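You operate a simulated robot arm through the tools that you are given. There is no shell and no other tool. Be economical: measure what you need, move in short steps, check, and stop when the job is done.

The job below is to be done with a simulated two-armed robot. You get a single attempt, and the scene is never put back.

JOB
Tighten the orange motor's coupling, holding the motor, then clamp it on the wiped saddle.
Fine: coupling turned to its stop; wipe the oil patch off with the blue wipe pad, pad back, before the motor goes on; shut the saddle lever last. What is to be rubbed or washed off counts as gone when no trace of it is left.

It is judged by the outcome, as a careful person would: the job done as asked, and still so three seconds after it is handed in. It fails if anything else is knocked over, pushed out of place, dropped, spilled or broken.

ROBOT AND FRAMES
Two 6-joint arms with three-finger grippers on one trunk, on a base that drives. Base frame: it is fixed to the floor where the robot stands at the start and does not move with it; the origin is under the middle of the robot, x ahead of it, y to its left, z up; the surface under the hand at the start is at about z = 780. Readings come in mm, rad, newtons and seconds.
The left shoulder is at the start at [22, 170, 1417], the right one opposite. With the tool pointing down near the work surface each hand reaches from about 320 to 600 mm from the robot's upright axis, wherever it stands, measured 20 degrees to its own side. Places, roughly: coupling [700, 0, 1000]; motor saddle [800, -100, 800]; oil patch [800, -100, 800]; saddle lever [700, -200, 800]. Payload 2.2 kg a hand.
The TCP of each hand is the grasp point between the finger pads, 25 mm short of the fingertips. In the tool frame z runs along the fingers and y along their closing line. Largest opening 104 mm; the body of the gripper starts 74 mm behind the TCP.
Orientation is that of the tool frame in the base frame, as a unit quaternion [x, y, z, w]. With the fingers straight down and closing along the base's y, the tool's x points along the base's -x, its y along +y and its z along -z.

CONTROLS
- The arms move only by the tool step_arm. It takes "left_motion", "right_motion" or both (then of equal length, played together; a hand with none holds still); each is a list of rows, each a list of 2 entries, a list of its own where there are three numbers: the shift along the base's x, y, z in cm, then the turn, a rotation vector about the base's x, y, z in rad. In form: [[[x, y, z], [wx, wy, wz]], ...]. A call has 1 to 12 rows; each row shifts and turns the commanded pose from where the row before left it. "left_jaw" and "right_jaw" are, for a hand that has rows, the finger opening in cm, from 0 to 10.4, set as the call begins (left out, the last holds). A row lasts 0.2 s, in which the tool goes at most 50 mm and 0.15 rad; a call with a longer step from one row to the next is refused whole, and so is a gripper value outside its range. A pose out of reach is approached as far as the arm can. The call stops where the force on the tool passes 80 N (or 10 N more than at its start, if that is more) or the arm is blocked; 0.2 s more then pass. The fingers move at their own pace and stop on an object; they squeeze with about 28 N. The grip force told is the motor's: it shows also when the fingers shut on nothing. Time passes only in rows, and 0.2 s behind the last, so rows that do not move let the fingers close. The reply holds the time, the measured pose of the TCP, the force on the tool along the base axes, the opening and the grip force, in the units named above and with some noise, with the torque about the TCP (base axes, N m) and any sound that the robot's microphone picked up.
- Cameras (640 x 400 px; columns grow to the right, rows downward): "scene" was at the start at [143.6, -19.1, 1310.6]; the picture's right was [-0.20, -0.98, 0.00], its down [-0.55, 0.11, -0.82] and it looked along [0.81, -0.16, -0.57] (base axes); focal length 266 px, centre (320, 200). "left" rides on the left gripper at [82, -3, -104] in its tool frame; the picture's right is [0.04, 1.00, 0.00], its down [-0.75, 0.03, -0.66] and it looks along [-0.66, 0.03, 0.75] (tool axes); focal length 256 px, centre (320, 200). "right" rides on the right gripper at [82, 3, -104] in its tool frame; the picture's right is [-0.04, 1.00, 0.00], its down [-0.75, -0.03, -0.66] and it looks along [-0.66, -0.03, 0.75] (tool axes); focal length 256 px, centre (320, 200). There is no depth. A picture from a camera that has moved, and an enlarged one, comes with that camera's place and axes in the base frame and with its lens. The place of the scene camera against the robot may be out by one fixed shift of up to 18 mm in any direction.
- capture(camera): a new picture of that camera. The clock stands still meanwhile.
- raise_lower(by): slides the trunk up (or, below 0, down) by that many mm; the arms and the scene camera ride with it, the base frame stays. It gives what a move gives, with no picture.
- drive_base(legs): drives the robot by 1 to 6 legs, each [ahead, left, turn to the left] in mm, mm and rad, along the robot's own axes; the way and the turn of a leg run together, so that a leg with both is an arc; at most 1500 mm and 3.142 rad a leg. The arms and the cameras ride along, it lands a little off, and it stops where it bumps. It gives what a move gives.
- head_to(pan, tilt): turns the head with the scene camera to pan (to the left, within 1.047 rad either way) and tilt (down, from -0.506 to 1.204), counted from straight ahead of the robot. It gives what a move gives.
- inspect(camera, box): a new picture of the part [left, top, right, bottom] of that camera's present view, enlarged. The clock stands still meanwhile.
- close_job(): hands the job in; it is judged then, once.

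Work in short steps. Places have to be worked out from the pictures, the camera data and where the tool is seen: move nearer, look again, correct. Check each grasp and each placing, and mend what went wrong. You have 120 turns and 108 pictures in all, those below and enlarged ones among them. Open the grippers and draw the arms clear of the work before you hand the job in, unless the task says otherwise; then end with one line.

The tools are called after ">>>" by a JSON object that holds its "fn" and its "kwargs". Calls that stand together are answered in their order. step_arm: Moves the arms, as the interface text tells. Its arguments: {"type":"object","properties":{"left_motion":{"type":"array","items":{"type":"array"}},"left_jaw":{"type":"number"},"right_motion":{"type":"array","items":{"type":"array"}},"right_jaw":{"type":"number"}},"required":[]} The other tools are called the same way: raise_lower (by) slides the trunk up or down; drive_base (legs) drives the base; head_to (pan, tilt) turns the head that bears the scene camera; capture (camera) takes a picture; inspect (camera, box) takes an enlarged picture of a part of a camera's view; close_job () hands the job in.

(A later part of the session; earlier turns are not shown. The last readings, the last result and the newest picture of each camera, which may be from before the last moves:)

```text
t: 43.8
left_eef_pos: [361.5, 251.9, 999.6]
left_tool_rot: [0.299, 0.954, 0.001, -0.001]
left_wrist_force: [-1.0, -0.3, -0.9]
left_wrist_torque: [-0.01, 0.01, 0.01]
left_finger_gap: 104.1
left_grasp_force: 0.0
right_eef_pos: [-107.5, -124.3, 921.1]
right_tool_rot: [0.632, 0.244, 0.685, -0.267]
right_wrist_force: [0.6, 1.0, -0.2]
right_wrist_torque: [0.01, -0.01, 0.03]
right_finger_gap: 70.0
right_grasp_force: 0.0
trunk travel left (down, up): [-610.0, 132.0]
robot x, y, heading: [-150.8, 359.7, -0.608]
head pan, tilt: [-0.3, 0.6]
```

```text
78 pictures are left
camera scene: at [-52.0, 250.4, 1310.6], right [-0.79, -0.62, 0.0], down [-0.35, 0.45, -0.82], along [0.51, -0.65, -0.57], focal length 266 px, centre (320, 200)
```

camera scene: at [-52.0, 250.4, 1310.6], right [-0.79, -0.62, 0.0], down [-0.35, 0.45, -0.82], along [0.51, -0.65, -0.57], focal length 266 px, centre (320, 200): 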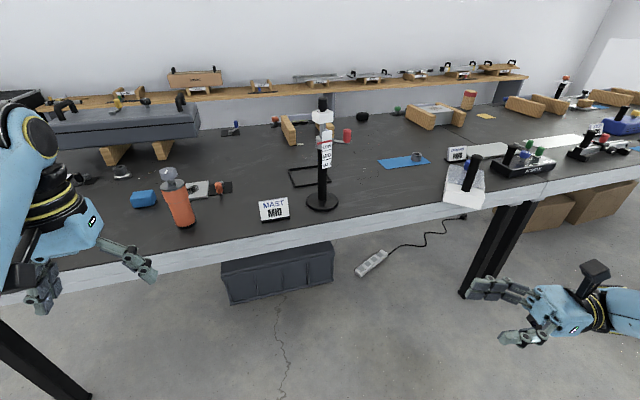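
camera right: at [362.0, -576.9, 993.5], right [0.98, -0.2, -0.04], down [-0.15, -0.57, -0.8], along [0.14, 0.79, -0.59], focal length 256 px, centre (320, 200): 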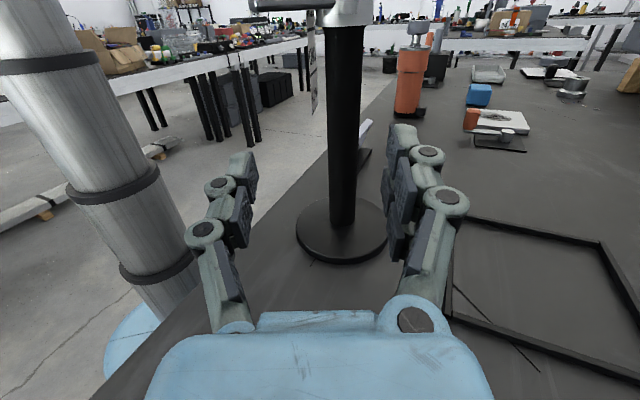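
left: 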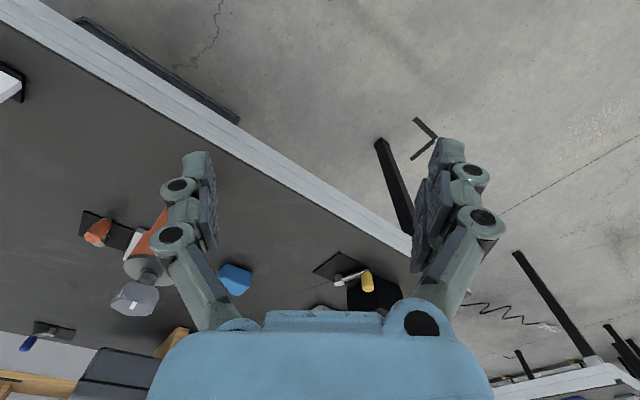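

The mast stands safely. With free space around, I'll bring the right hand back to pointing down and yaw it to face ahead.

>>> {"fn": "step_arm", "kwargs": {"right_motion": [[[1.8, 0.5, 0.8], [-0.1, 0.111, 0]], [[1.8, 0.5, 0.8], [-0.1, 0.111, 0]], [[1.8, 0.5, 0.8], [-0.1, 0.111, 0]], [[1.8, 0.5, 0.8], [-0.1, 0.111, 0]], [[1.8, 0.5, 0.8], [-0.1, 0.111, 0]], [[1.8, 0.5, 0.8], [-0.1, 0.111, 0]], [[1.8, 0.5, 0.8], [-0.1, 0.111, 0]], [[1.8, 0.5, 0.8], [-0.1, 0.111, 0]], [[1.8, 0.5, 0.8], [-0.1, 0.111, 0]], [[1.8, 0.5, 0.8], [-0.1, 0.111, 0]]]}}

>>> {"fn": "step_arm", "kwargs": {"right_motion": [[[0, 0, 0], [0, 0, 0.15]], [[0, 0, 0], [0, 0, 0.15]], [[0, 0, 0], [0, 0, 0.15]], [[0, 0, 0], [0, 0, 0.15]], [[0, 0, 0], [0, 0, 0.15]], [[0, 0, 0], [0, 0, 0.15]], [[0, 0, 0], [0, 0, 0.15]], [[0, 0, 0], [0, 0, 0.15]], [[0, 0, 0], [0, 0, 0.15]], [[0, 0, 0], [0, 0, 0.15]], [[0, 0, 0], [0, 0, 0.15]], [[0, 0, 0], [0, 0, 0.15]]], "right_jaw": 10.4}}

```text
t: 46.0
left_eef_pos: [363.2, 251.6, 998.9]
left_tool_rot: [0.299, 0.954, -0.001, -0.002]
left_wrist_force: [0.9, 0.8, -0.1]
left_wrist_torque: [-0.05, 0.05, 0.03]
left_finger_gap: 103.8
left_grasp_force: 0.1
right_eef_pos: [75.0, -73.5, 1002.6]
right_tool_rot: [0.931, 0.356, 0.072, -0.03]
right_wrist_force: [-0.2, -0.3, -0.6]
right_wrist_torque: [-0.03, 0.01, -0.02]
right_finger_gap: 69.8
right_grasp_force: 0.1
trunk travel left (down, up): [-610.0, 132.0]
robot x, y, heading: [-146.1, 361.1, -0.607]
head pan, tilt: [-0.3, 0.6]
```

```text
t: 48.5
left_eef_pos: [361.2, 252.1, 999.1]
left_tool_rot: [0.297, 0.955, 0.0, -0.001]
left_wrist_force: [-0.3, 0.6, 0.6]
left_wrist_torque: [0.0, 0.01, 0.0]
left_finger_gap: 104.0
left_grasp_force: 0.1
right_eef_pos: [83.1, -86.4, 955.2]
right_tool_rot: [0.3, 0.951, 0.022, -0.075]
right_wrist_force: [0.6, 0.0, -0.2]
right_wrist_torque: [0.0, -0.03, 0.02]
right_finger_gap: 103.8
right_grasp_force: 0.2
right hand out of reach, approached as far as the arm can: row 1, 2, 3, 4, 5, 6, 7, 8, 9, 11
trunk travel left (down, up): [-610.0, 132.0]
robot x, y, heading: [-150.2, 363.1, -0.604]
head pan, tilt: [-0.3, 0.6]
```

I'm straightening the small tilt of the right hand, raising the trunk, and driving to the station left of the mast so the right arm stays clear of it.

>>> {"fn": "step_arm", "kwargs": {"right_motion": [[[0.5, -0.3, 0], [-0.045, -0.065, 0]], [[0.5, -0.3, 0], [-0.045, -0.065, 0]], [[0, 0, 0], [0, 0, 0]]]}}

>>> {"fn": "raise_lower", "kwargs": {"by": 130}}

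>>> {"fn": "drive_base", "kwargs": {"legs": [[0, 270, -0.028], [470, 0, 0]]}}

>>> {"fn": "head_to", "kwargs": {"pan": -0.1, "tilt": 0.9}}

>>> {"fn": "capture", "kwargs": {"camera": "scene"}}

```text
t: 49.4
left_eef_pos: [361.7, 251.5, 1000.1]
left_tool_rot: [0.298, 0.955, 0.001, -0.001]
left_wrist_force: [-0.6, 0.4, 0.1]
left_wrist_torque: [-0.02, -0.01, 0.03]
left_finger_gap: 103.8
left_grasp_force: 0.1
right_eef_pos: [94.4, -91.4, 956.5]
right_tool_rot: [0.301, 0.954, -0.002, -0.001]
right_wrist_force: [0.7, -0.1, 1.2]
right_wrist_torque: [0.01, -0.02, 0.01]
right_finger_gap: 104.1
right_grasp_force: 0.0
trunk travel left (down, up): [-610.0, 132.0]
robot x, y, heading: [-149.2, 359.8, -0.608]
head pan, tilt: [-0.3, 0.6]
```

```text
t: 50.9
left_eef_pos: [362.2, 251.6, 1128.3]
left_tool_rot: [0.298, 0.955, 0.0, -0.002]
left_wrist_force: [-0.3, 0.7, 0.1]
left_wrist_torque: [0.0, 0.03, 0.02]
left_finger_gap: 104.0
left_grasp_force: 0.1
right_eef_pos: [93.1, -92.7, 1085.4]
right_tool_rot: [0.302, 0.953, -0.002, 0.0]
right_wrist_force: [-0.3, -1.2, -1.0]
right_wrist_torque: [0.0, 0.02, -0.02]
right_finger_gap: 104.0
right_grasp_force: 0.1
trunk travel left (down, up): [-740.0, 2.0]
robot x, y, heading: [-149.8, 360.9, -0.604]
head pan, tilt: [-0.3, 0.6]
```

```text
t: 55.2
left_eef_pos: [886.0, 185.2, 1128.6]
left_tool_rot: [0.311, 0.95, 0.0, -0.002]
left_wrist_force: [-0.2, 0.6, 0.4]
left_wrist_torque: [0.03, 0.03, -0.04]
left_finger_gap: 104.0
left_grasp_force: 0.1
right_eef_pos: [607.0, -152.3, 1086.7]
right_tool_rot: [0.315, 0.949, -0.001, 0.0]
right_wrist_force: [-0.4, -0.8, -0.2]
right_wrist_torque: [0.01, 0.01, 0.01]
right_finger_gap: 103.9
right_grasp_force: 0.1
trunk travel left (down, up): [-740.0, 2.0]
robot x, y, heading: [374.8, 311.8, -0.634]
head pan, tilt: [-0.3, 0.6]
```

```text
t: 56.0
left_eef_pos: [884.0, 184.9, 1128.7]
left_tool_rot: [0.311, 0.95, 0.0, -0.001]
left_wrist_force: [0.3, -0.7, -0.9]
left_wrist_torque: [-0.03, 0.01, -0.01]
left_finger_gap: 103.8
left_grasp_force: 0.0
right_eef_pos: [606.9, -151.4, 1086.7]
right_tool_rot: [0.315, 0.949, -0.001, 0.0]
right_wrist_force: [-0.3, 0.6, -0.3]
right_wrist_torque: [0.04, 0.01, 0.0]
right_finger_gap: 103.9
right_grasp_force: 0.0
trunk travel left (down, up): [-740.0, 2.0]
robot x, y, heading: [374.8, 311.8, -0.631]
head pan, tilt: [-0.099, 0.901]
```

```text
77 pictures are left
camera scene: at [474.3, 216.0, 1416.2], right [-0.67, -0.74, 0.0], down [-0.58, 0.52, -0.62], along [0.46, -0.42, -0.78], focal length 266 px, centre (320, 200)
```

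scene: 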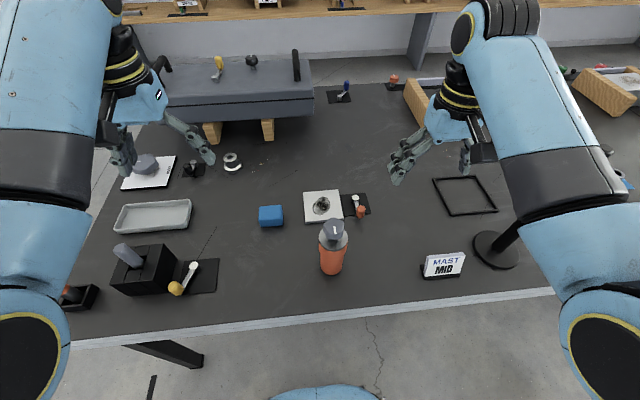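

The mast base is visible behind the right forearm. I'll enlarge that region to check the clearance before lowering anything.

>>> {"fn": "inspect", "kwargs": {"camera": "scene", "box": [380, 100, 640, 300]}}

>>> {"fn": "inspect", "kwargs": {"camera": "scene", "box": [230, 170, 390, 290]}}

```text
2.00 times, centred on (510, 200) of scene
camera zoom: at [474.3, 216.0, 1416.2], right [-0.67, -0.74, 0.0], down [-0.58, 0.52, -0.62], along [0.46, -0.42, -0.78], focal length 533 px, centre (-60, 200)
```

zoom: 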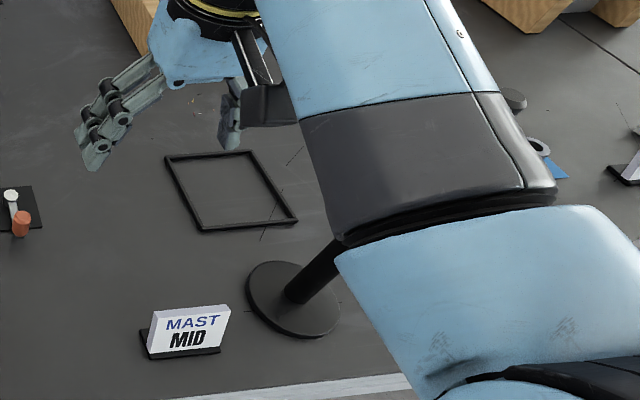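

```text
3.33 times, centred on (310, 230) of scene
camera zoom: at [474.3, 216.0, 1416.2], right [-0.67, -0.74, 0.0], down [-0.58, 0.52, -0.62], along [0.46, -0.42, -0.78], focal length 888 px, centre (353, 100)
```

zoom: 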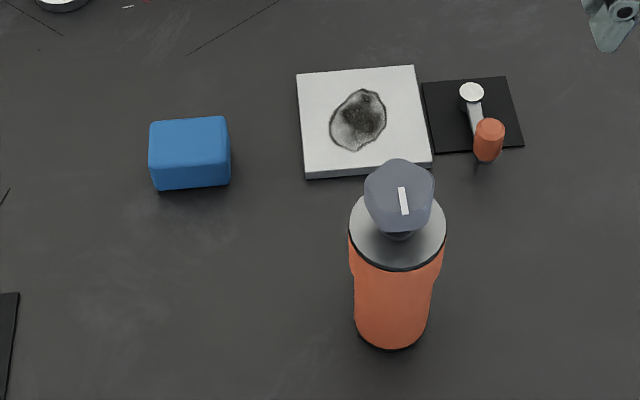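

The forearm is well above and clear of the mast. The pad is near (888, 22), the patch near (820, -106) and the motor near (667, -1). I'm driving 90 mm closer, lowering the trunk 130, and looking with the left hand.

>>> {"fn": "drive_base", "kwargs": {"legs": [[90, 0, 0]]}}

>>> {"fn": "raise_lower", "kwargs": {"by": -130}}

>>> {"fn": "capture", "kwargs": {"camera": "left"}}

>>> {"fn": "capture", "kwargs": {"camera": "scene"}}

```text
t: 57.1
left_eef_pos: [957.1, 131.5, 1128.6]
left_tool_rot: [0.313, 0.95, 0.0, -0.001]
left_wrist_force: [0.5, 0.3, -1.1]
left_wrist_torque: [-0.01, 0.02, -0.02]
left_finger_gap: 104.1
left_grasp_force: 0.1
right_eef_pos: [678.3, -205.6, 1087.1]
right_tool_rot: [0.316, 0.949, -0.002, 0.0]
right_wrist_force: [0.4, -0.7, -0.4]
right_wrist_torque: [0.0, 0.04, -0.03]
right_finger_gap: 103.8
right_grasp_force: 0.0
trunk travel left (down, up): [-740.0, 2.0]
robot x, y, heading: [448.4, 254.4, -0.637]
head pan, tilt: [-0.099, 0.901]
```

```text
t: 58.7
left_eef_pos: [955.9, 130.6, 999.8]
left_tool_rot: [0.313, 0.95, 0.001, 0.001]
left_wrist_force: [-0.5, -0.5, 0.3]
left_wrist_torque: [-0.01, -0.03, -0.01]
left_finger_gap: 104.1
left_grasp_force: 0.1
right_eef_pos: [678.4, -205.3, 956.3]
right_tool_rot: [0.315, 0.949, -0.002, 0.0]
right_wrist_force: [-0.9, 1.0, 0.5]
right_wrist_torque: [0.0, -0.03, -0.01]
right_finger_gap: 104.0
right_grasp_force: 0.1
trunk travel left (down, up): [-610.0, 132.0]
robot x, y, heading: [450.1, 258.7, -0.634]
head pan, tilt: [-0.099, 0.901]
```

```text
74 pictures are left
camera left: at [888.3, 177.3, 1104.4], right [0.56, 0.83, 0.0], down [0.63, -0.42, 0.66], along [0.54, -0.37, -0.75], focal length 256 px, centre (320, 200)
```

left: 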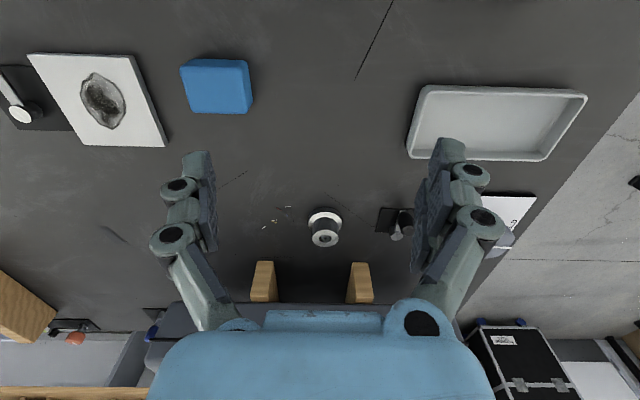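

```text
73 pictures are left
camera scene: at [546.6, 162.6, 1286.0], right [-0.67, -0.74, 0.0], down [-0.58, 0.53, -0.62], along [0.46, -0.42, -0.78], focal length 266 px, centre (320, 200)
```

scene: 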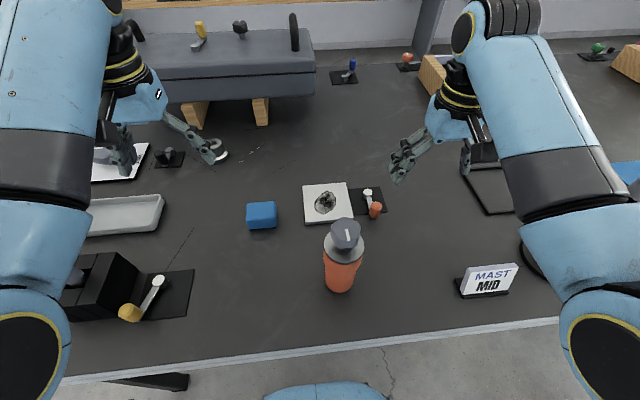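

The left camera puts the pad near (897, 27) and the patch near (828, -105). I'm moving the left hand over the pad and looking again from lower.

>>> {"fn": "step_arm", "kwargs": {"left_motion": [[[-2, -3.5, 0], [0, 0, 0]], [[-2, -3.5, 0], [0, 0, 0]], [[-1.9, -3.4, 0], [0, 0, 0]], [[0, 0, -4], [0, 0, 0]], [[0, 0, -4], [0, 0, 0]]], "left_jaw": 10.4}}

>>> {"fn": "capture", "kwargs": {"camera": "left"}}

```text
t: 59.6
left_eef_pos: [963.1, 98.8, 976.5]
left_tool_rot: [0.279, 0.958, 0.065, 0.024]
left_wrist_force: [0.7, 0.0, 0.6]
left_wrist_torque: [0.0, 0.01, -0.02]
left_finger_gap: 104.1
left_grasp_force: 0.0
right_eef_pos: [679.0, -204.1, 956.7]
right_tool_rot: [0.316, 0.949, -0.001, 0.0]
right_wrist_force: [0.8, 0.7, 0.7]
right_wrist_torque: [0.0, 0.01, 0.02]
right_finger_gap: 104.0
right_grasp_force: 0.1
trunk travel left (down, up): [-610.0, 132.0]
robot x, y, heading: [448.0, 256.8, -0.636]
head pan, tilt: [-0.099, 0.901]
stopped in row 4 (left hand): the arm was blocked; the commanded pose is now the measured one
```

```text
72 pictures are left
camera left: at [883.6, 129.2, 1078.4], right [0.5, 0.86, 0.14], down [0.6, -0.45, 0.66], along [0.63, -0.25, -0.74], focal length 256 px, centre (320, 200)
```

left: 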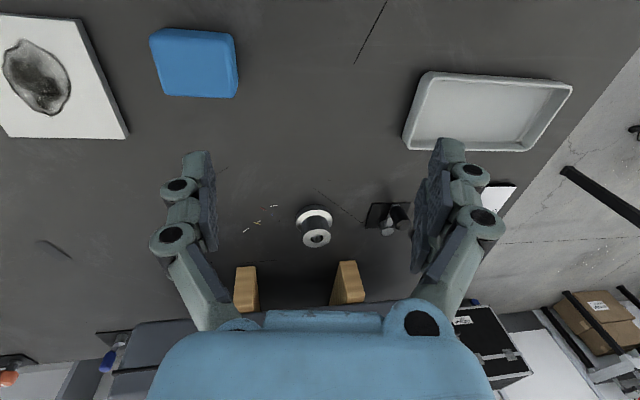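

The left arm was blocked partway and tilted. I'll see what it touches.

>>> {"fn": "head_to", "kwargs": {"pan": 0.4, "tilt": 0.7}}

>>> {"fn": "capture", "kwargs": {"camera": "scene"}}

```text
t: 60.5
left_eef_pos: [962.1, 100.2, 975.3]
left_tool_rot: [0.28, 0.958, 0.064, 0.022]
left_wrist_force: [1.2, 0.0, 1.1]
left_wrist_torque: [-0.02, -0.02, -0.02]
left_finger_gap: 104.1
left_grasp_force: 0.0
right_eef_pos: [678.2, -204.7, 957.2]
right_tool_rot: [0.315, 0.949, -0.001, -0.001]
right_wrist_force: [-0.4, 0.9, 0.0]
right_wrist_torque: [0.02, -0.01, -0.02]
right_finger_gap: 103.9
right_grasp_force: 0.1
trunk travel left (down, up): [-610.0, 132.0]
robot x, y, heading: [446.9, 255.1, -0.636]
head pan, tilt: [0.4, 0.7]
```

```text
71 pictures are left
camera scene: at [573.4, 193.6, 1302.0], right [-0.23, -0.97, 0.0], down [-0.63, 0.15, -0.76], along [0.74, -0.18, -0.64], focal length 266 px, centre (320, 200)
```

scene: 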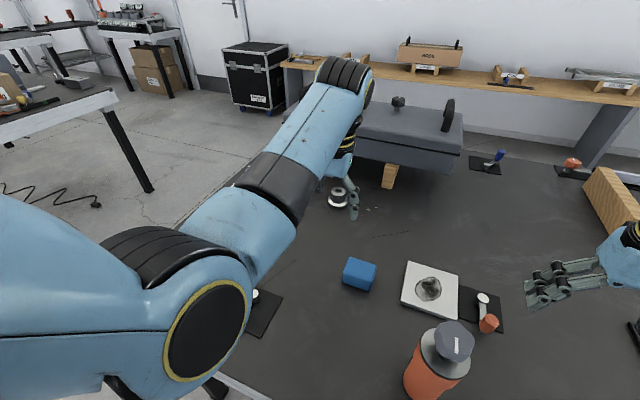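

Nothing on the table was touched; the left arm seems to foul the robot's own body when reaching across. I'll bring it back, raise the trunk, and shift the base left so that the right hand, well on its own side and farther from the mast, does the wiping.

>>> {"fn": "step_arm", "kwargs": {"left_motion": [[[0, 1.6, 1.2], [-0.054, 0.041, -0.034]], [[-0.5, 1.6, 1.2], [-0.054, 0.041, -0.034]], [[0, 0, 0], [0, 0, 0]]]}}

>>> {"fn": "raise_lower", "kwargs": {"by": 130}}

>>> {"fn": "drive_base", "kwargs": {"legs": [[0, 180, 0]]}}

>>> {"fn": "head_to", "kwargs": {"pan": -0.25, "tilt": 0.85}}

>>> {"fn": "capture", "kwargs": {"camera": "scene"}}

```text
t: 61.3
left_eef_pos: [955.6, 131.3, 999.4]
left_tool_rot: [0.314, 0.949, -0.001, 0.001]
left_wrist_force: [0.6, 0.1, 0.2]
left_wrist_torque: [0.01, 0.02, -0.02]
left_finger_gap: 104.0
left_grasp_force: 0.0
right_eef_pos: [678.1, -206.0, 956.7]
right_tool_rot: [0.315, 0.949, -0.001, 0.0]
right_wrist_force: [0.4, -0.3, -1.0]
right_wrist_torque: [-0.01, 0.04, 0.02]
right_finger_gap: 103.7
right_grasp_force: 0.0
trunk travel left (down, up): [-610.0, 132.0]
robot x, y, heading: [447.2, 259.0, -0.637]
head pan, tilt: [0.4, 0.7]
```

```text
t: 62.9
left_eef_pos: [956.3, 130.7, 1128.6]
left_tool_rot: [0.314, 0.949, 0.0, -0.001]
left_wrist_force: [0.3, -0.3, 0.2]
left_wrist_torque: [-0.02, 0.01, 0.01]
left_finger_gap: 103.8
left_grasp_force: 0.1
right_eef_pos: [678.4, -205.4, 1086.0]
right_tool_rot: [0.316, 0.949, -0.001, 0.0]
right_wrist_force: [-0.5, 0.0, -0.1]
right_wrist_torque: [0.0, 0.01, 0.01]
right_finger_gap: 104.1
right_grasp_force: 0.0
trunk travel left (down, up): [-740.0, 2.0]
robot x, y, heading: [445.7, 256.3, -0.635]
head pan, tilt: [0.4, 0.7]
```

```text
t: 64.4
left_eef_pos: [1060.9, 270.1, 1129.9]
left_tool_rot: [0.314, 0.949, -0.001, 0.0]
left_wrist_force: [0.1, -0.7, 0.0]
left_wrist_torque: [-0.02, 0.01, 0.0]
left_finger_gap: 103.9
left_grasp_force: 0.1
right_eef_pos: [781.6, -64.0, 1086.3]
right_tool_rot: [0.315, 0.949, -0.001, -0.001]
right_wrist_force: [0.3, 0.1, 0.7]
right_wrist_torque: [0.01, 0.02, -0.02]
right_finger_gap: 103.9
right_grasp_force: 0.1
trunk travel left (down, up): [-740.0, 2.0]
robot x, y, heading: [555.0, 397.3, -0.638]
head pan, tilt: [0.4, 0.7]
```

```text
t: 65.4
left_eef_pos: [1059.2, 270.4, 1129.6]
left_tool_rot: [0.315, 0.949, -0.001, -0.001]
left_wrist_force: [0.6, -0.1, -0.9]
left_wrist_torque: [-0.04, 0.01, -0.03]
left_finger_gap: 103.9
left_grasp_force: 0.1
right_eef_pos: [781.9, -63.1, 1086.6]
right_tool_rot: [0.315, 0.949, -0.001, -0.001]
right_wrist_force: [-0.2, 0.1, 0.1]
right_wrist_torque: [0.01, -0.02, -0.01]
right_finger_gap: 103.8
right_grasp_force: 0.0
trunk travel left (down, up): [-740.0, 2.0]
robot x, y, heading: [550.6, 398.5, -0.635]
head pan, tilt: [-0.25, 0.85]
```

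```text
70 pictures are left
camera scene: at [643.8, 293.9, 1420.0], right [-0.77, -0.63, 0.0], down [-0.48, 0.58, -0.66], along [0.42, -0.51, -0.75], focal length 266 px, centre (320, 200)
```

scene: 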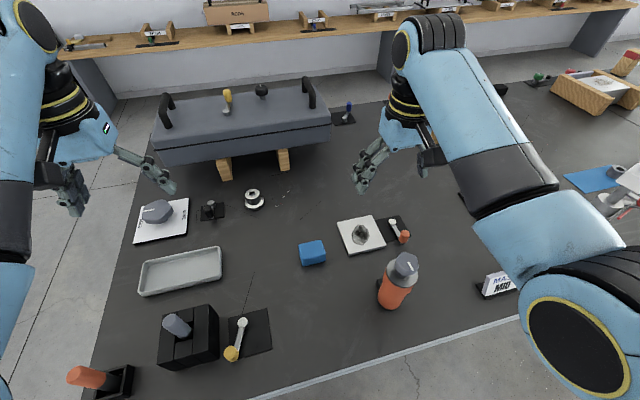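

Everything is undisturbed, and the pad and patch are both on the right hand's side. I'm lowering the trunk and moving the right hand over the pad.

>>> {"fn": "raise_lower", "kwargs": {"by": -130}}

>>> {"fn": "step_arm", "kwargs": {"right_motion": [[[2.3, 1.8, -0.5], [0, 0, 0]], [[2.3, 1.8, -0.5], [0, 0, 0]], [[2.3, 1.8, -1], [0, 0, 0]], [[2.3, 1.8, -1], [0, 0, 0]], [[2.3, 1.7, -1], [0, 0, 0]]]}}

>>> {"fn": "capture", "kwargs": {"camera": "right"}}

```text
t: 67.0
left_eef_pos: [1060.3, 270.5, 999.2]
left_tool_rot: [0.314, 0.949, -0.001, 0.0]
left_wrist_force: [0.3, -0.2, 0.0]
left_wrist_torque: [-0.01, 0.0, -0.03]
left_finger_gap: 104.0
left_grasp_force: 0.0
right_eef_pos: [782.5, -64.3, 956.7]
right_tool_rot: [0.315, 0.949, -0.002, 0.0]
right_wrist_force: [-0.4, 0.5, -0.8]
right_wrist_torque: [0.01, 0.01, 0.0]
right_finger_gap: 103.7
right_grasp_force: 0.0
trunk travel left (down, up): [-610.0, 132.0]
robot x, y, heading: [550.1, 398.3, -0.634]
head pan, tilt: [-0.25, 0.85]
```

```text
t: 68.4
left_eef_pos: [1059.3, 270.3, 998.7]
left_tool_rot: [0.315, 0.949, -0.001, 0.0]
left_wrist_force: [-0.6, 0.3, 0.5]
left_wrist_torque: [0.02, 0.02, 0.02]
left_finger_gap: 104.1
left_grasp_force: 0.0
right_eef_pos: [859.7, -34.4, 906.6]
right_tool_rot: [0.336, 0.941, -0.047, -0.015]
right_wrist_force: [0.5, 0.2, -0.2]
right_wrist_torque: [0.04, 0.01, 0.01]
right_finger_gap: 103.9
right_grasp_force: 0.0
trunk travel left (down, up): [-610.0, 132.0]
robot x, y, heading: [553.5, 397.8, -0.635]
head pan, tilt: [-0.25, 0.85]
stopped in row 5 (right hand): the arm was blocked; the commanded pose is now the measured one
```

```text
69 pictures are left
camera right: at [803.1, 27.3, 1008.2], right [0.66, 0.74, -0.1], down [0.6, -0.45, 0.66], along [0.45, -0.5, -0.75], focal length 256 px, centre (320, 200)
```

right: 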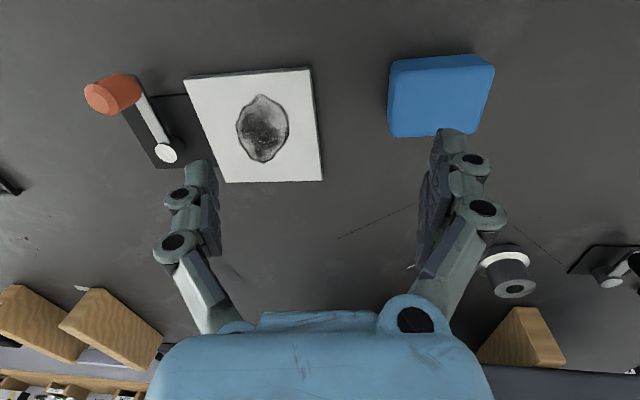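

The limit seems to be about 18° inward of each hand's own side. I'll straighten the hand and drive the base 100 mm left and 40 mm ahead, so both targets fall in the right hand's sector.

>>> {"fn": "step_arm", "kwargs": {"right_motion": [[[-1, -1, 1], [0.04, -0.029, 0.0225]], [[-1, -1, 1], [0.04, -0.029, 0.0225]], [[0, 0, 0], [0, 0, 0]]]}}

>>> {"fn": "drive_base", "kwargs": {"legs": [[0, 100, 0], [40, 0, 0]]}}

>>> {"fn": "capture", "kwargs": {"camera": "right"}}

>>> {"fn": "capture", "kwargs": {"camera": "scene"}}

```text
t: 69.2
left_eef_pos: [1060.5, 270.0, 999.6]
left_tool_rot: [0.314, 0.949, -0.001, 0.0]
left_wrist_force: [-0.1, 1.7, 0.1]
left_wrist_torque: [0.01, -0.01, -0.03]
left_finger_gap: 104.0
left_grasp_force: 0.1
right_eef_pos: [839.5, -52.5, 925.2]
right_tool_rot: [0.315, 0.949, 0.002, 0.0]
right_wrist_force: [-0.7, -0.4, -0.6]
right_wrist_torque: [-0.02, -0.03, 0.02]
right_finger_gap: 103.9
right_grasp_force: 0.1
trunk travel left (down, up): [-610.0, 132.0]
robot x, y, heading: [550.9, 399.3, -0.635]
head pan, tilt: [-0.25, 0.85]
```

```text
t: 70.8
left_eef_pos: [1151.1, 328.1, 998.8]
left_tool_rot: [0.314, 0.949, -0.001, -0.001]
left_wrist_force: [0.6, -0.3, -0.7]
left_wrist_torque: [0.05, 0.02, -0.02]
left_finger_gap: 103.9
left_grasp_force: 0.1
right_eef_pos: [930.0, 4.8, 924.3]
right_tool_rot: [0.314, 0.949, 0.001, -0.001]
right_wrist_force: [0.3, 0.0, 0.2]
right_wrist_torque: [0.05, 0.03, 0.0]
right_finger_gap: 103.9
right_grasp_force: 0.1
trunk travel left (down, up): [-610.0, 132.0]
robot x, y, heading: [637.3, 455.5, -0.636]
head pan, tilt: [-0.25, 0.85]
```

```text
68 pictures are left
camera right: at [865.8, 55.4, 1028.6], right [0.63, 0.78, 0.0], down [0.59, -0.48, 0.65], along [0.51, -0.41, -0.76], focal length 256 px, centre (320, 200)
```

right: 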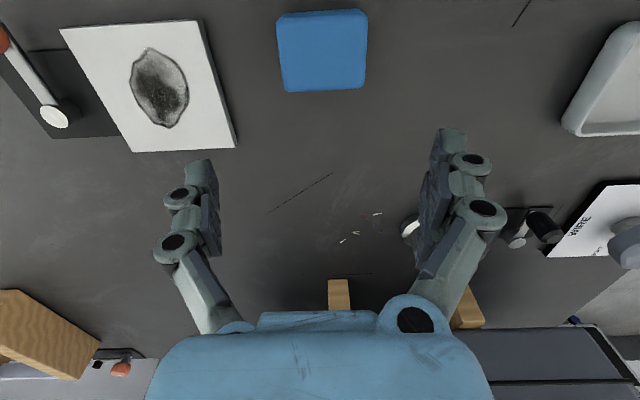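

```text
67 pictures are left
camera scene: at [734.9, 351.3, 1289.5], right [-0.77, -0.63, 0.0], down [-0.48, 0.58, -0.66], along [0.42, -0.51, -0.75], focal length 266 px, centre (320, 200)
```

scene: 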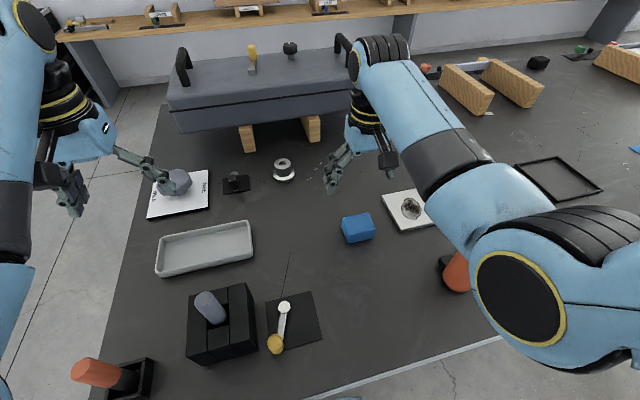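

The right elbow would hang not far above the motor, so I'll raise the trunk 130 mm and reach down from there. The pad centre measures (897, 31), so the hand goes 43 mm back and down.

>>> {"fn": "raise_lower", "kwargs": {"by": 130}}

>>> {"fn": "step_arm", "kwargs": {"right_motion": [[[0, 0, -4], [0, 0, 0]], [[0, 0, -4], [0, 0, 0]], [[-1.1, 0.9, -4], [0, 0, 0]], [[-1.1, 0.9, -3], [0, 0, 0]], [[-1.1, 0.8, -1], [0, 0, 0]]]}}

>>> {"fn": "capture", "kwargs": {"camera": "right"}}

>>> {"fn": "capture", "kwargs": {"camera": "scene"}}

```text
t: 72.4
left_eef_pos: [1149.6, 330.0, 1128.9]
left_tool_rot: [0.314, 0.949, -0.001, 0.0]
left_wrist_force: [0.1, 0.3, -0.7]
left_wrist_torque: [0.02, 0.0, 0.02]
left_finger_gap: 104.3
left_grasp_force: 0.0
right_eef_pos: [928.1, 4.7, 1055.7]
right_tool_rot: [0.314, 0.949, 0.001, 0.0]
right_wrist_force: [0.2, -0.6, -0.1]
right_wrist_torque: [-0.01, 0.02, -0.02]
right_finger_gap: 104.2
right_grasp_force: 0.0
trunk travel left (down, up): [-740.0, 2.0]
robot x, y, heading: [640.2, 455.8, -0.638]
head pan, tilt: [-0.25, 0.85]
```

```text
t: 73.6
left_eef_pos: [1147.8, 329.5, 1131.7]
left_tool_rot: [0.314, 0.949, -0.001, 0.0]
left_wrist_force: [0.4, -1.0, 0.6]
left_wrist_torque: [0.03, -0.02, 0.02]
left_finger_gap: 104.2
left_grasp_force: 0.1
right_eef_pos: [893.6, 30.8, 896.7]
right_tool_rot: [0.314, 0.95, 0.001, 0.0]
right_wrist_force: [0.1, 0.4, 0.5]
right_wrist_torque: [0.0, -0.02, 0.01]
right_finger_gap: 103.9
right_grasp_force: 0.0
trunk travel left (down, up): [-740.0, 2.0]
robot x, y, heading: [640.0, 456.2, -0.635]
head pan, tilt: [-0.25, 0.85]
```

```text
66 pictures are left
camera right: at [830.4, 81.9, 999.0], right [0.63, 0.78, 0.0], down [0.59, -0.47, 0.66], along [0.51, -0.41, -0.75], focal length 256 px, centre (320, 200)
```

right: 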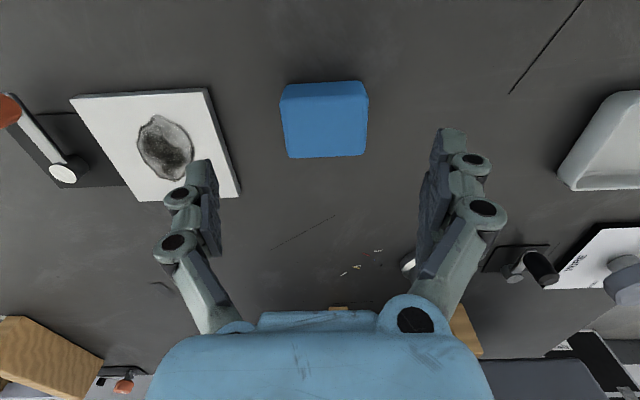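

```text
65 pictures are left
camera scene: at [732.5, 353.0, 1420.1], right [-0.77, -0.63, 0.0], down [-0.48, 0.58, -0.66], along [0.42, -0.51, -0.75], focal length 266 px, centre (320, 200)
```

scene: 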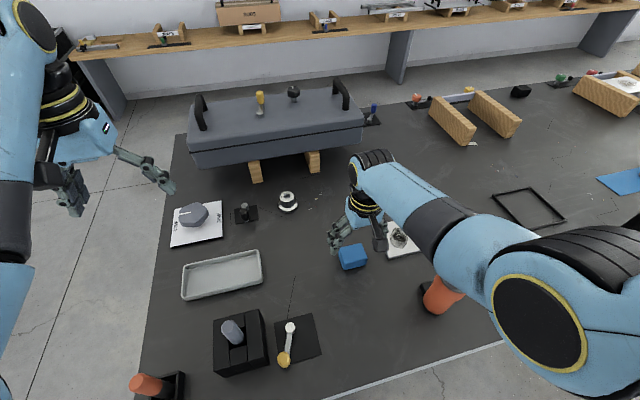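

The pad's top centre is at about (903, 28), 49 × 68 mm. I'll correct by +9 mm in x, descend to z≈813 and close.

>>> {"fn": "step_arm", "kwargs": {"right_motion": [[[0.9, -0.2, -1.4], [0, 0, 0]], [[0, 0, -2.5], [0, 0, 0]], [[0, 0, -2.5], [0, 0, 0]], [[0, 0, -2.0], [0, 0, 0]], [[0, 0, 0], [0, 0, 0]]]}}

>>> {"fn": "step_arm", "kwargs": {"right_motion": [[[0, 0, 0], [0, 0, 0]], [[0, 0, 0], [0, 0, 0]], [[0, 0, 0], [0, 0, 0]]], "right_jaw": 0}}

>>> {"fn": "capture", "kwargs": {"camera": "right"}}

```text
t: 74.8
left_eef_pos: [1150.7, 329.3, 1128.3]
left_tool_rot: [0.313, 0.95, -0.001, -0.001]
left_wrist_force: [-0.6, -0.4, 0.0]
left_wrist_torque: [0.02, -0.02, -0.02]
left_finger_gap: 104.2
left_grasp_force: 0.0
right_eef_pos: [888.6, 35.2, 832.3]
right_tool_rot: [0.314, 0.949, 0.001, 0.0]
right_wrist_force: [-0.6, -0.2, -0.5]
right_wrist_torque: [-0.03, 0.03, 0.03]
right_finger_gap: 104.4
right_grasp_force: 0.0
right hand out of reach, approached as far as the arm can: row 3, 4
trunk travel left (down, up): [-740.0, 2.0]
robot x, y, heading: [640.3, 455.7, -0.636]
head pan, tilt: [-0.25, 0.85]
```

```text
t: 75.6
left_eef_pos: [1147.2, 328.9, 1129.7]
left_tool_rot: [0.314, 0.949, 0.0, -0.001]
left_wrist_force: [0.7, 0.7, 0.2]
left_wrist_torque: [0.02, -0.01, 0.01]
left_finger_gap: 104.0
left_grasp_force: 0.0
right_eef_pos: [888.1, 35.6, 833.4]
right_tool_rot: [0.315, 0.949, 0.001, -0.001]
right_wrist_force: [-0.6, 1.9, 3.4]
right_wrist_torque: [0.03, -0.06, 0.06]
right_finger_gap: 62.3
right_grasp_force: 27.4
trunk travel left (down, up): [-740.0, 2.0]
robot x, y, heading: [641.1, 455.1, -0.633]
head pan, tilt: [-0.25, 0.85]
```

```text
64 pictures are left
camera right: at [823.8, 86.8, 936.1], right [0.63, 0.78, 0.0], down [0.59, -0.48, 0.66], along [0.51, -0.41, -0.76], focal length 256 px, centre (320, 200)
```

right: 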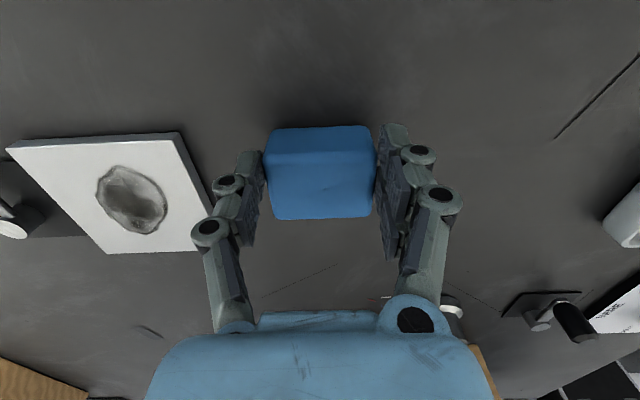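

The trunk is too high for this reach (z stopped at 833). I'll release, rise, lower the trunk by 80, and regrip properly.

>>> {"fn": "step_arm", "kwargs": {"right_motion": [[[0, 0, 0], [0, 0, 0]], [[0, 0, 0], [0, 0, 0]], [[0, 0, 0], [0, 0, 0]], [[0, 0, 4], [0, 0, 0]], [[0, 0, 4.5], [0, 0, 0]]], "right_jaw": 10.4}}

>>> {"fn": "raise_lower", "kwargs": {"by": -80}}

>>> {"fn": "capture", "kwargs": {"camera": "right"}}

```text
t: 76.8
left_eef_pos: [1149.9, 329.9, 1130.1]
left_tool_rot: [0.314, 0.949, -0.001, 0.0]
left_wrist_force: [0.2, -0.5, 0.1]
left_wrist_torque: [-0.03, -0.01, -0.02]
left_finger_gap: 104.0
left_grasp_force: 0.1
right_eef_pos: [890.9, 33.8, 914.2]
right_tool_rot: [0.314, 0.949, 0.002, -0.001]
right_wrist_force: [0.5, 1.0, -1.3]
right_wrist_torque: [-0.01, 0.01, 0.01]
right_finger_gap: 103.7
right_grasp_force: 0.0
trunk travel left (down, up): [-740.0, 2.0]
robot x, y, heading: [634.9, 457.2, -0.64]
head pan, tilt: [-0.25, 0.85]
```

```text
t: 77.9
left_eef_pos: [1148.9, 330.0, 1048.9]
left_tool_rot: [0.314, 0.949, -0.001, 0.0]
left_wrist_force: [0.3, -0.4, -0.3]
left_wrist_torque: [-0.01, -0.02, -0.03]
left_finger_gap: 104.0
left_grasp_force: 0.1
right_eef_pos: [889.5, 36.7, 835.5]
right_tool_rot: [0.314, 0.949, 0.0, 0.001]
right_wrist_force: [0.2, 1.2, 0.4]
right_wrist_torque: [-0.02, 0.02, -0.01]
right_finger_gap: 103.8
right_grasp_force: 0.0
trunk travel left (down, up): [-660.0, 82.0]
robot x, y, heading: [641.0, 456.6, -0.636]
head pan, tilt: [-0.25, 0.85]
```

```text
63 pictures are left
camera right: at [825.1, 87.4, 939.2], right [0.63, 0.78, 0.0], down [0.59, -0.47, 0.66], along [0.51, -0.41, -0.76], focal length 256 px, centre (320, 200)
```

right: 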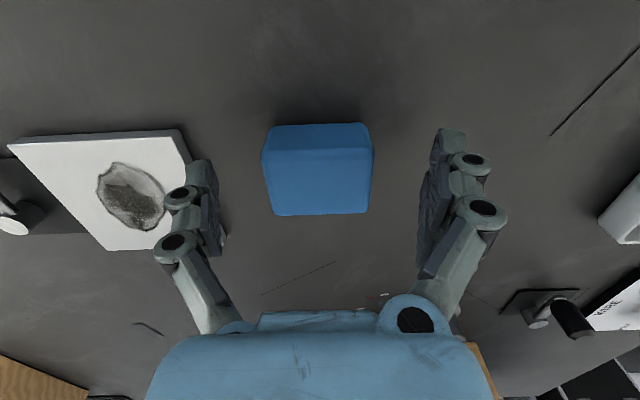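

The pad centre is about (901, 26). I'm going forward 15 mm, down to z≈812, and closing.

>>> {"fn": "step_arm", "kwargs": {"right_motion": [[[1.15, -1.0, 0], [0, 0, 0]], [[0, 0, -1.2], [0, 0, 0]], [[0, 0, -1.1], [0, 0, 0]], [[0, 0, 0], [0, 0, 0]]]}}

>>> {"fn": "step_arm", "kwargs": {"right_motion": [[[0, 0, 0], [0, 0, 0]], [[0, 0, 0], [0, 0, 0]], [[0, 0, 0], [0, 0, 0]]], "right_jaw": 0}}

>>> {"fn": "capture", "kwargs": {"camera": "right"}}

```text
t: 78.9
left_eef_pos: [1149.5, 329.8, 1049.1]
left_tool_rot: [0.314, 0.95, -0.001, 0.0]
left_wrist_force: [0.0, -0.5, -1.3]
left_wrist_torque: [0.0, 0.01, -0.01]
left_finger_gap: 103.9
left_grasp_force: 0.1
right_eef_pos: [901.6, 27.1, 811.4]
right_tool_rot: [0.314, 0.95, 0.002, -0.001]
right_wrist_force: [-0.5, 0.5, 0.4]
right_wrist_torque: [-0.03, -0.02, -0.01]
right_finger_gap: 103.9
right_grasp_force: 0.1
trunk travel left (down, up): [-660.0, 82.0]
robot x, y, heading: [642.0, 457.4, -0.636]
head pan, tilt: [-0.25, 0.85]
```

```text
t: 79.7
left_eef_pos: [1148.2, 328.6, 1049.9]
left_tool_rot: [0.314, 0.949, -0.001, 0.0]
left_wrist_force: [0.6, -0.1, 0.2]
left_wrist_torque: [0.05, -0.01, 0.03]
left_finger_gap: 104.2
left_grasp_force: 0.0
right_eef_pos: [901.3, 26.6, 811.1]
right_tool_rot: [0.314, 0.949, 0.001, 0.0]
right_wrist_force: [-0.4, -0.8, 0.8]
right_wrist_torque: [0.01, 0.01, 0.02]
right_finger_gap: 64.7
right_grasp_force: 27.6
trunk travel left (down, up): [-660.0, 82.0]
robot x, y, heading: [643.2, 457.4, -0.637]
head pan, tilt: [-0.25, 0.85]
```

```text
62 pictures are left
camera right: at [837.4, 77.3, 915.1], right [0.63, 0.78, 0.0], down [0.59, -0.48, 0.66], along [0.51, -0.41, -0.76], focal length 256 px, centre (320, 200)
```

right: 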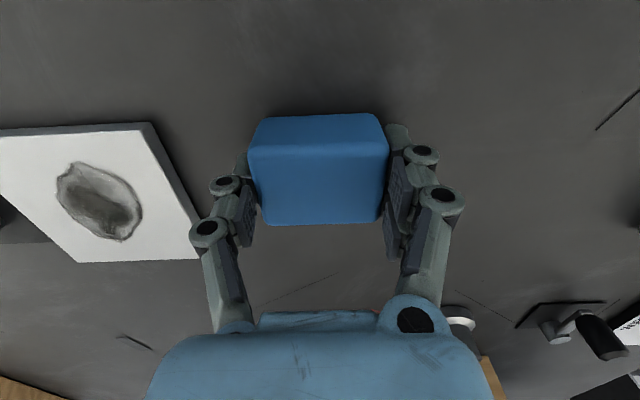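

The pad is gripped at 64.7 mm; its home is TCP (901, 27, 811). I'm lifting it and moving over the patch at about (832, -98).

>>> {"fn": "step_arm", "kwargs": {"right_motion": [[[0, 0, 2.5], [0, 0, 0]], [[0, 0, 2.5], [0, 0, 0]], [[-2.3, -4.1, 0], [0, 0, 0]], [[-2.3, -4.1, 0], [0, 0, 0]], [[-2.3, -4.2, 0], [0, 0, 0]], [[0, 0, 0], [0, 0, 0]]]}}

>>> {"fn": "capture", "kwargs": {"camera": "right"}}

>>> {"fn": "inspect", "kwargs": {"camera": "scene", "box": [340, 180, 500, 320]}}

```text
t: 81.1
left_eef_pos: [1148.8, 331.2, 1049.3]
left_tool_rot: [0.313, 0.95, -0.002, 0.0]
left_wrist_force: [0.7, 0.0, -0.1]
left_wrist_torque: [-0.02, 0.02, -0.01]
left_finger_gap: 104.0
left_grasp_force: 0.0
right_eef_pos: [829.7, -96.4, 863.7]
right_tool_rot: [0.315, 0.949, 0.001, -0.001]
right_wrist_force: [0.3, 0.3, 0.0]
right_wrist_torque: [-0.04, -0.01, 0.0]
right_finger_gap: 64.7
right_grasp_force: 28.2
trunk travel left (down, up): [-660.0, 82.0]
robot x, y, heading: [642.9, 453.0, -0.635]
head pan, tilt: [-0.25, 0.85]
```

```text
61 pictures are left
camera right: at [765.5, -46.7, 967.0], right [0.63, 0.78, 0.0], down [0.59, -0.47, 0.66], along [0.51, -0.41, -0.76], focal length 256 px, centre (320, 200)
```

right: 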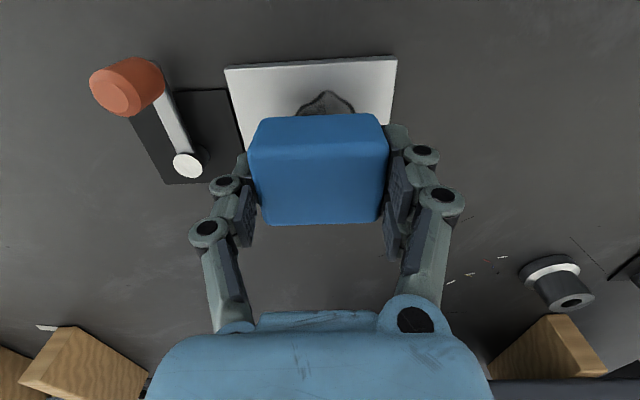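

```text
2.86 times, centred on (420, 250) of scene
camera zoom: at [733.5, 353.3, 1339.9], right [-0.77, -0.63, 0.0], down [-0.48, 0.58, -0.66], along [0.42, -0.51, -0.75], focal length 761 px, centre (34, 57)
```

zoom: 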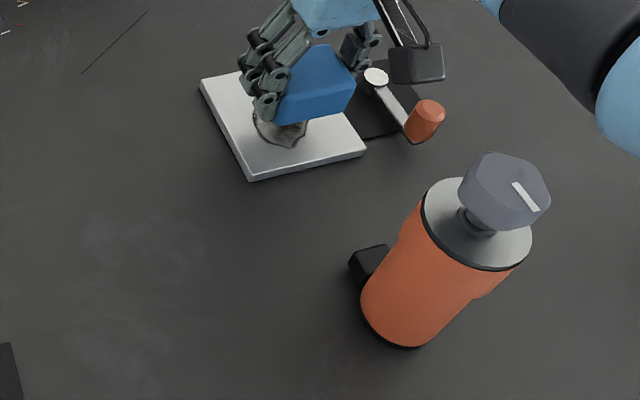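

The plate centre is about (834, -107) and the lever pivot about (785, -185). I'm lowering the pad onto the plate, the last part slowly.

>>> {"fn": "step_arm", "kwargs": {"right_motion": [[[0, 0, -2], [0, 0, 0]], [[0, 0, -1.2], [0, 0, 0]], [[0, 0, -0.3], [0, 0, 0]], [[0, 0, -0.3], [0, 0, 0]], [[0, 0, -0.3], [0, 0, 0]]]}}

```text
t: 82.3
left_eef_pos: [1147.9, 331.0, 1049.4]
left_tool_rot: [0.313, 0.95, -0.001, 0.001]
left_wrist_force: [0.1, -0.7, 0.6]
left_wrist_torque: [0.03, -0.04, 0.0]
left_finger_gap: 103.9
left_grasp_force: 0.2
right_eef_pos: [829.1, -96.9, 824.1]
right_tool_rot: [0.315, 0.949, 0.0, 0.0]
right_wrist_force: [-5.2, 2.4, 18.4]
right_wrist_torque: [0.42, 0.23, 0.01]
right_finger_gap: 64.6
right_grasp_force: 28.8
trunk travel left (down, up): [-660.0, 82.0]
robot x, y, heading: [639.8, 455.1, -0.634]
head pan, tilt: [-0.25, 0.85]
```

Contact at about 18 N. I'm rubbing back and forth over the patch in both directions.

>>> {"fn": "step_arm", "kwargs": {"right_motion": [[[1.0, -0.74, 0], [0, 0, 0]], [[1.0, -0.74, 0], [0, 0, 0]], [[-1.0, 0.74, 0], [0, 0, 0]], [[-1.0, 0.74, 0], [0, 0, 0]], [[-1.0, 0.74, 0], [0, 0, 0]], [[-1.0, 0.74, 0], [0, 0, 0]], [[1.0, -0.74, 0], [0, 0, 0]], [[1.0, -0.74, 0], [0, 0, 0]], [[0.7, 0.97, 0], [0, 0, 0]], [[-0.7, -0.97, 0], [0, 0, 0]], [[-0.7, -0.97, 0], [0, 0, 0]], [[0.7, 0.97, 0], [0, 0, 0]]]}}

>>> {"fn": "step_arm", "kwargs": {"right_motion": [[[0.7, 0.97, 0], [0, 0, 0]], [[1.0, -0.74, 0], [0, 0, 0]], [[1.0, -0.74, 0], [0, 0, 0]], [[-1.0, 0.74, 0], [0, 0, 0]], [[-1.0, 0.74, 0], [0, 0, 0]], [[-1.0, 0.74, 0], [0, 0, 0]], [[-1.0, 0.74, 0], [0, 0, 0]], [[-1.4, -1.94, 0], [0, 0, 0]], [[1.0, -0.74, 0], [0, 0, 0]], [[1.0, -0.74, 0], [0, 0, 0]], [[1.0, -0.74, 0], [0, 0, 0]], [[1.0, -0.74, 0], [0, 0, 0]]]}}

>>> {"fn": "step_arm", "kwargs": {"right_motion": [[[0, 0, 2.5], [0, 0, 0]], [[0, 0, 3], [0, 0, 0]], [[2.0, 1.5, 0], [0, 0, 0]], [[2.0, 3, 0], [0, 0, 0]], [[2.0, 3, 0], [0, 0, 0]], [[0, 2, 0], [0, 0, 0]]]}}

>>> {"fn": "capture", "kwargs": {"camera": "right"}}

```text
t: 84.9
left_eef_pos: [1150.4, 329.6, 1048.3]
left_tool_rot: [0.314, 0.95, -0.001, 0.0]
left_wrist_force: [0.3, 0.5, 0.2]
left_wrist_torque: [-0.02, 0.04, 0.0]
left_finger_gap: 103.7
left_grasp_force: 0.1
right_eef_pos: [830.5, -96.6, 822.0]
right_tool_rot: [0.314, 0.949, 0.0, -0.001]
right_wrist_force: [-0.7, -0.1, 1.7]
right_wrist_torque: [-0.08, 0.0, -0.02]
right_finger_gap: 65.3
right_grasp_force: 27.4
trunk travel left (down, up): [-660.0, 82.0]
robot x, y, heading: [640.0, 456.5, -0.634]
head pan, tilt: [-0.25, 0.85]
```

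```text
t: 87.5
left_eef_pos: [1150.4, 329.0, 1048.8]
left_tool_rot: [0.314, 0.95, -0.001, 0.0]
left_wrist_force: [0.4, -1.1, 0.7]
left_wrist_torque: [0.02, 0.01, -0.01]
left_finger_gap: 103.9
left_grasp_force: 0.1
right_eef_pos: [845.9, -121.5, 821.7]
right_tool_rot: [0.313, 0.95, 0.001, 0.0]
right_wrist_force: [0.8, -0.1, -1.1]
right_wrist_torque: [0.02, -0.01, -0.03]
right_finger_gap: 65.2
right_grasp_force: 28.0
trunk travel left (down, up): [-660.0, 82.0]
robot x, y, heading: [642.1, 455.2, -0.636]
head pan, tilt: [-0.25, 0.85]
```

```text
t: 88.9
left_eef_pos: [1149.2, 330.3, 1050.0]
left_tool_rot: [0.313, 0.95, 0.0, 0.0]
left_wrist_force: [-0.6, 0.0, 0.1]
left_wrist_torque: [0.01, -0.04, 0.01]
left_finger_gap: 104.1
left_grasp_force: 0.1
right_eef_pos: [905.2, -22.9, 877.4]
right_tool_rot: [0.315, 0.949, 0.001, -0.001]
right_wrist_force: [0.0, -0.1, -0.1]
right_wrist_torque: [-0.04, 0.0, -0.03]
right_finger_gap: 65.5
right_grasp_force: 28.3
trunk travel left (down, up): [-660.0, 82.0]
robot x, y, heading: [640.7, 458.4, -0.633]
head pan, tilt: [-0.25, 0.85]
```

```text
59 pictures are left
camera right: at [840.8, 27.6, 981.1], right [0.63, 0.78, 0.0], down [0.59, -0.48, 0.66], along [0.51, -0.41, -0.76], focal length 256 px, centre (320, 200)
```

right: 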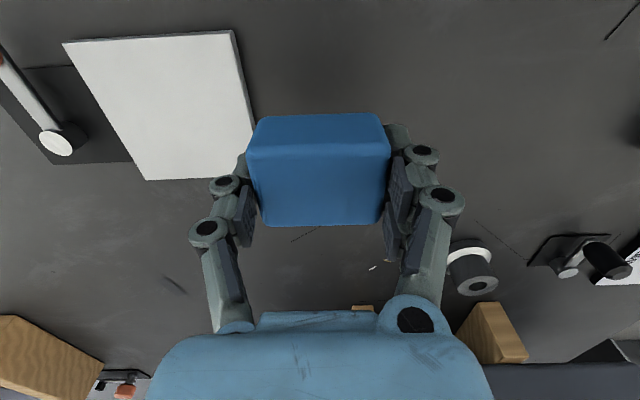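

The plate looks clean, but contact force had faded, so I'll zoom in for faint traces.

>>> {"fn": "inspect", "kwargs": {"camera": "right", "box": [50, 20, 270, 190]}}

>>> {"fn": "inspect", "kwargs": {"camera": "scene", "box": [360, 190, 460, 260]}}

```text
2.35 times, centred on (160, 105) of right
camera zoom: at [840.8, 27.6, 981.1], right [0.63, 0.78, 0.0], down [0.59, -0.48, 0.66], along [0.51, -0.41, -0.76], focal length 602 px, centre (696, 424)
```

zoom: 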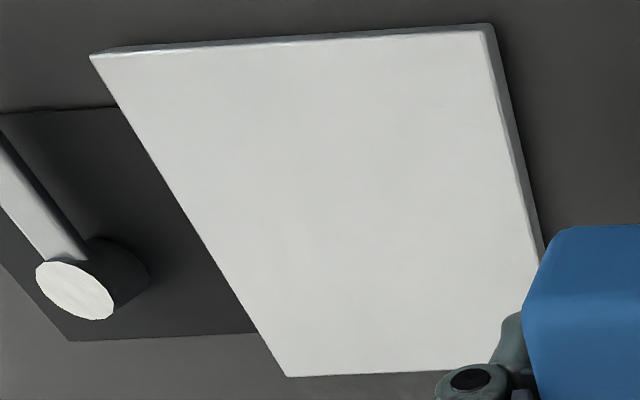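

```text
5.71 times, centred on (410, 225) of scene
camera zoom: at [732.6, 352.9, 1340.0], right [-0.77, -0.63, 0.0], down [-0.48, 0.58, -0.66], along [0.42, -0.51, -0.75], focal length 1522 px, centre (-194, 57)
```

zoom: 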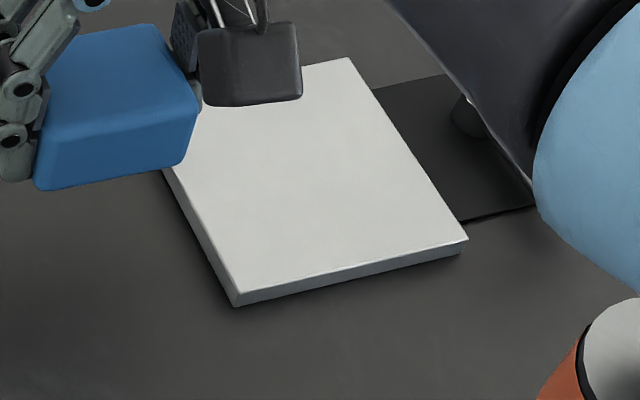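

It is spotless. I'm returning the pad to its home at (901, 27) and lowering until it touches.

>>> {"fn": "step_arm", "kwargs": {"right_motion": [[[-0.2, 2.5, 0], [0, 0, 0]], [[-0.2, 2.45, 0], [0, 0, 0]], [[0, 0, -3], [0, 0, 0]], [[0, 0, -2.8], [0, 0, 0]], [[0, 0, -0.3], [0, 0, 0]], [[0, 0, -0.3], [0, 0, 0]], [[0, 0, -0.2], [0, 0, 0]]]}}

```text
t: 90.5
left_eef_pos: [1148.9, 329.7, 1048.9]
left_tool_rot: [0.313, 0.95, -0.001, 0.0]
left_wrist_force: [0.1, -0.7, -0.4]
left_wrist_torque: [0.06, -0.01, 0.01]
left_finger_gap: 104.0
left_grasp_force: 0.2
right_eef_pos: [901.6, 22.6, 811.1]
right_tool_rot: [0.315, 0.949, 0.002, -0.001]
right_wrist_force: [0.2, -0.4, 0.6]
right_wrist_torque: [0.0, -0.03, 0.04]
right_finger_gap: 64.9
right_grasp_force: 28.2
trunk travel left (down, up): [-660.0, 82.0]
robot x, y, heading: [640.6, 455.9, -0.633]
head pan, tilt: [-0.25, 0.85]
```

The hand is 4 mm off in y, with no contact yet. I'm shifting +4 mm and going 2 mm further down before releasing.

>>> {"fn": "step_arm", "kwargs": {"right_motion": [[[0, 0.4, 0], [0, 0, 0]], [[0, 0, -0.2], [0, 0, 0]], [[0, 0, -0.1], [0, 0, 0]], [[0, 0, 0], [0, 0, 0]]]}}

```text
t: 91.5
left_eef_pos: [1148.9, 330.2, 1050.7]
left_tool_rot: [0.314, 0.949, -0.001, 0.001]
left_wrist_force: [0.2, 0.5, 0.0]
left_wrist_torque: [-0.03, -0.01, 0.01]
left_finger_gap: 104.1
left_grasp_force: 0.0
right_eef_pos: [902.3, 26.8, 810.0]
right_tool_rot: [0.314, 0.949, 0.001, 0.001]
right_wrist_force: [-6.3, -1.6, 28.7]
right_wrist_torque: [-0.19, 0.57, 0.03]
right_finger_gap: 65.4
right_grasp_force: 27.8
trunk travel left (down, up): [-660.0, 82.0]
robot x, y, heading: [640.3, 456.4, -0.638]
head pan, tilt: [-0.25, 0.85]
```

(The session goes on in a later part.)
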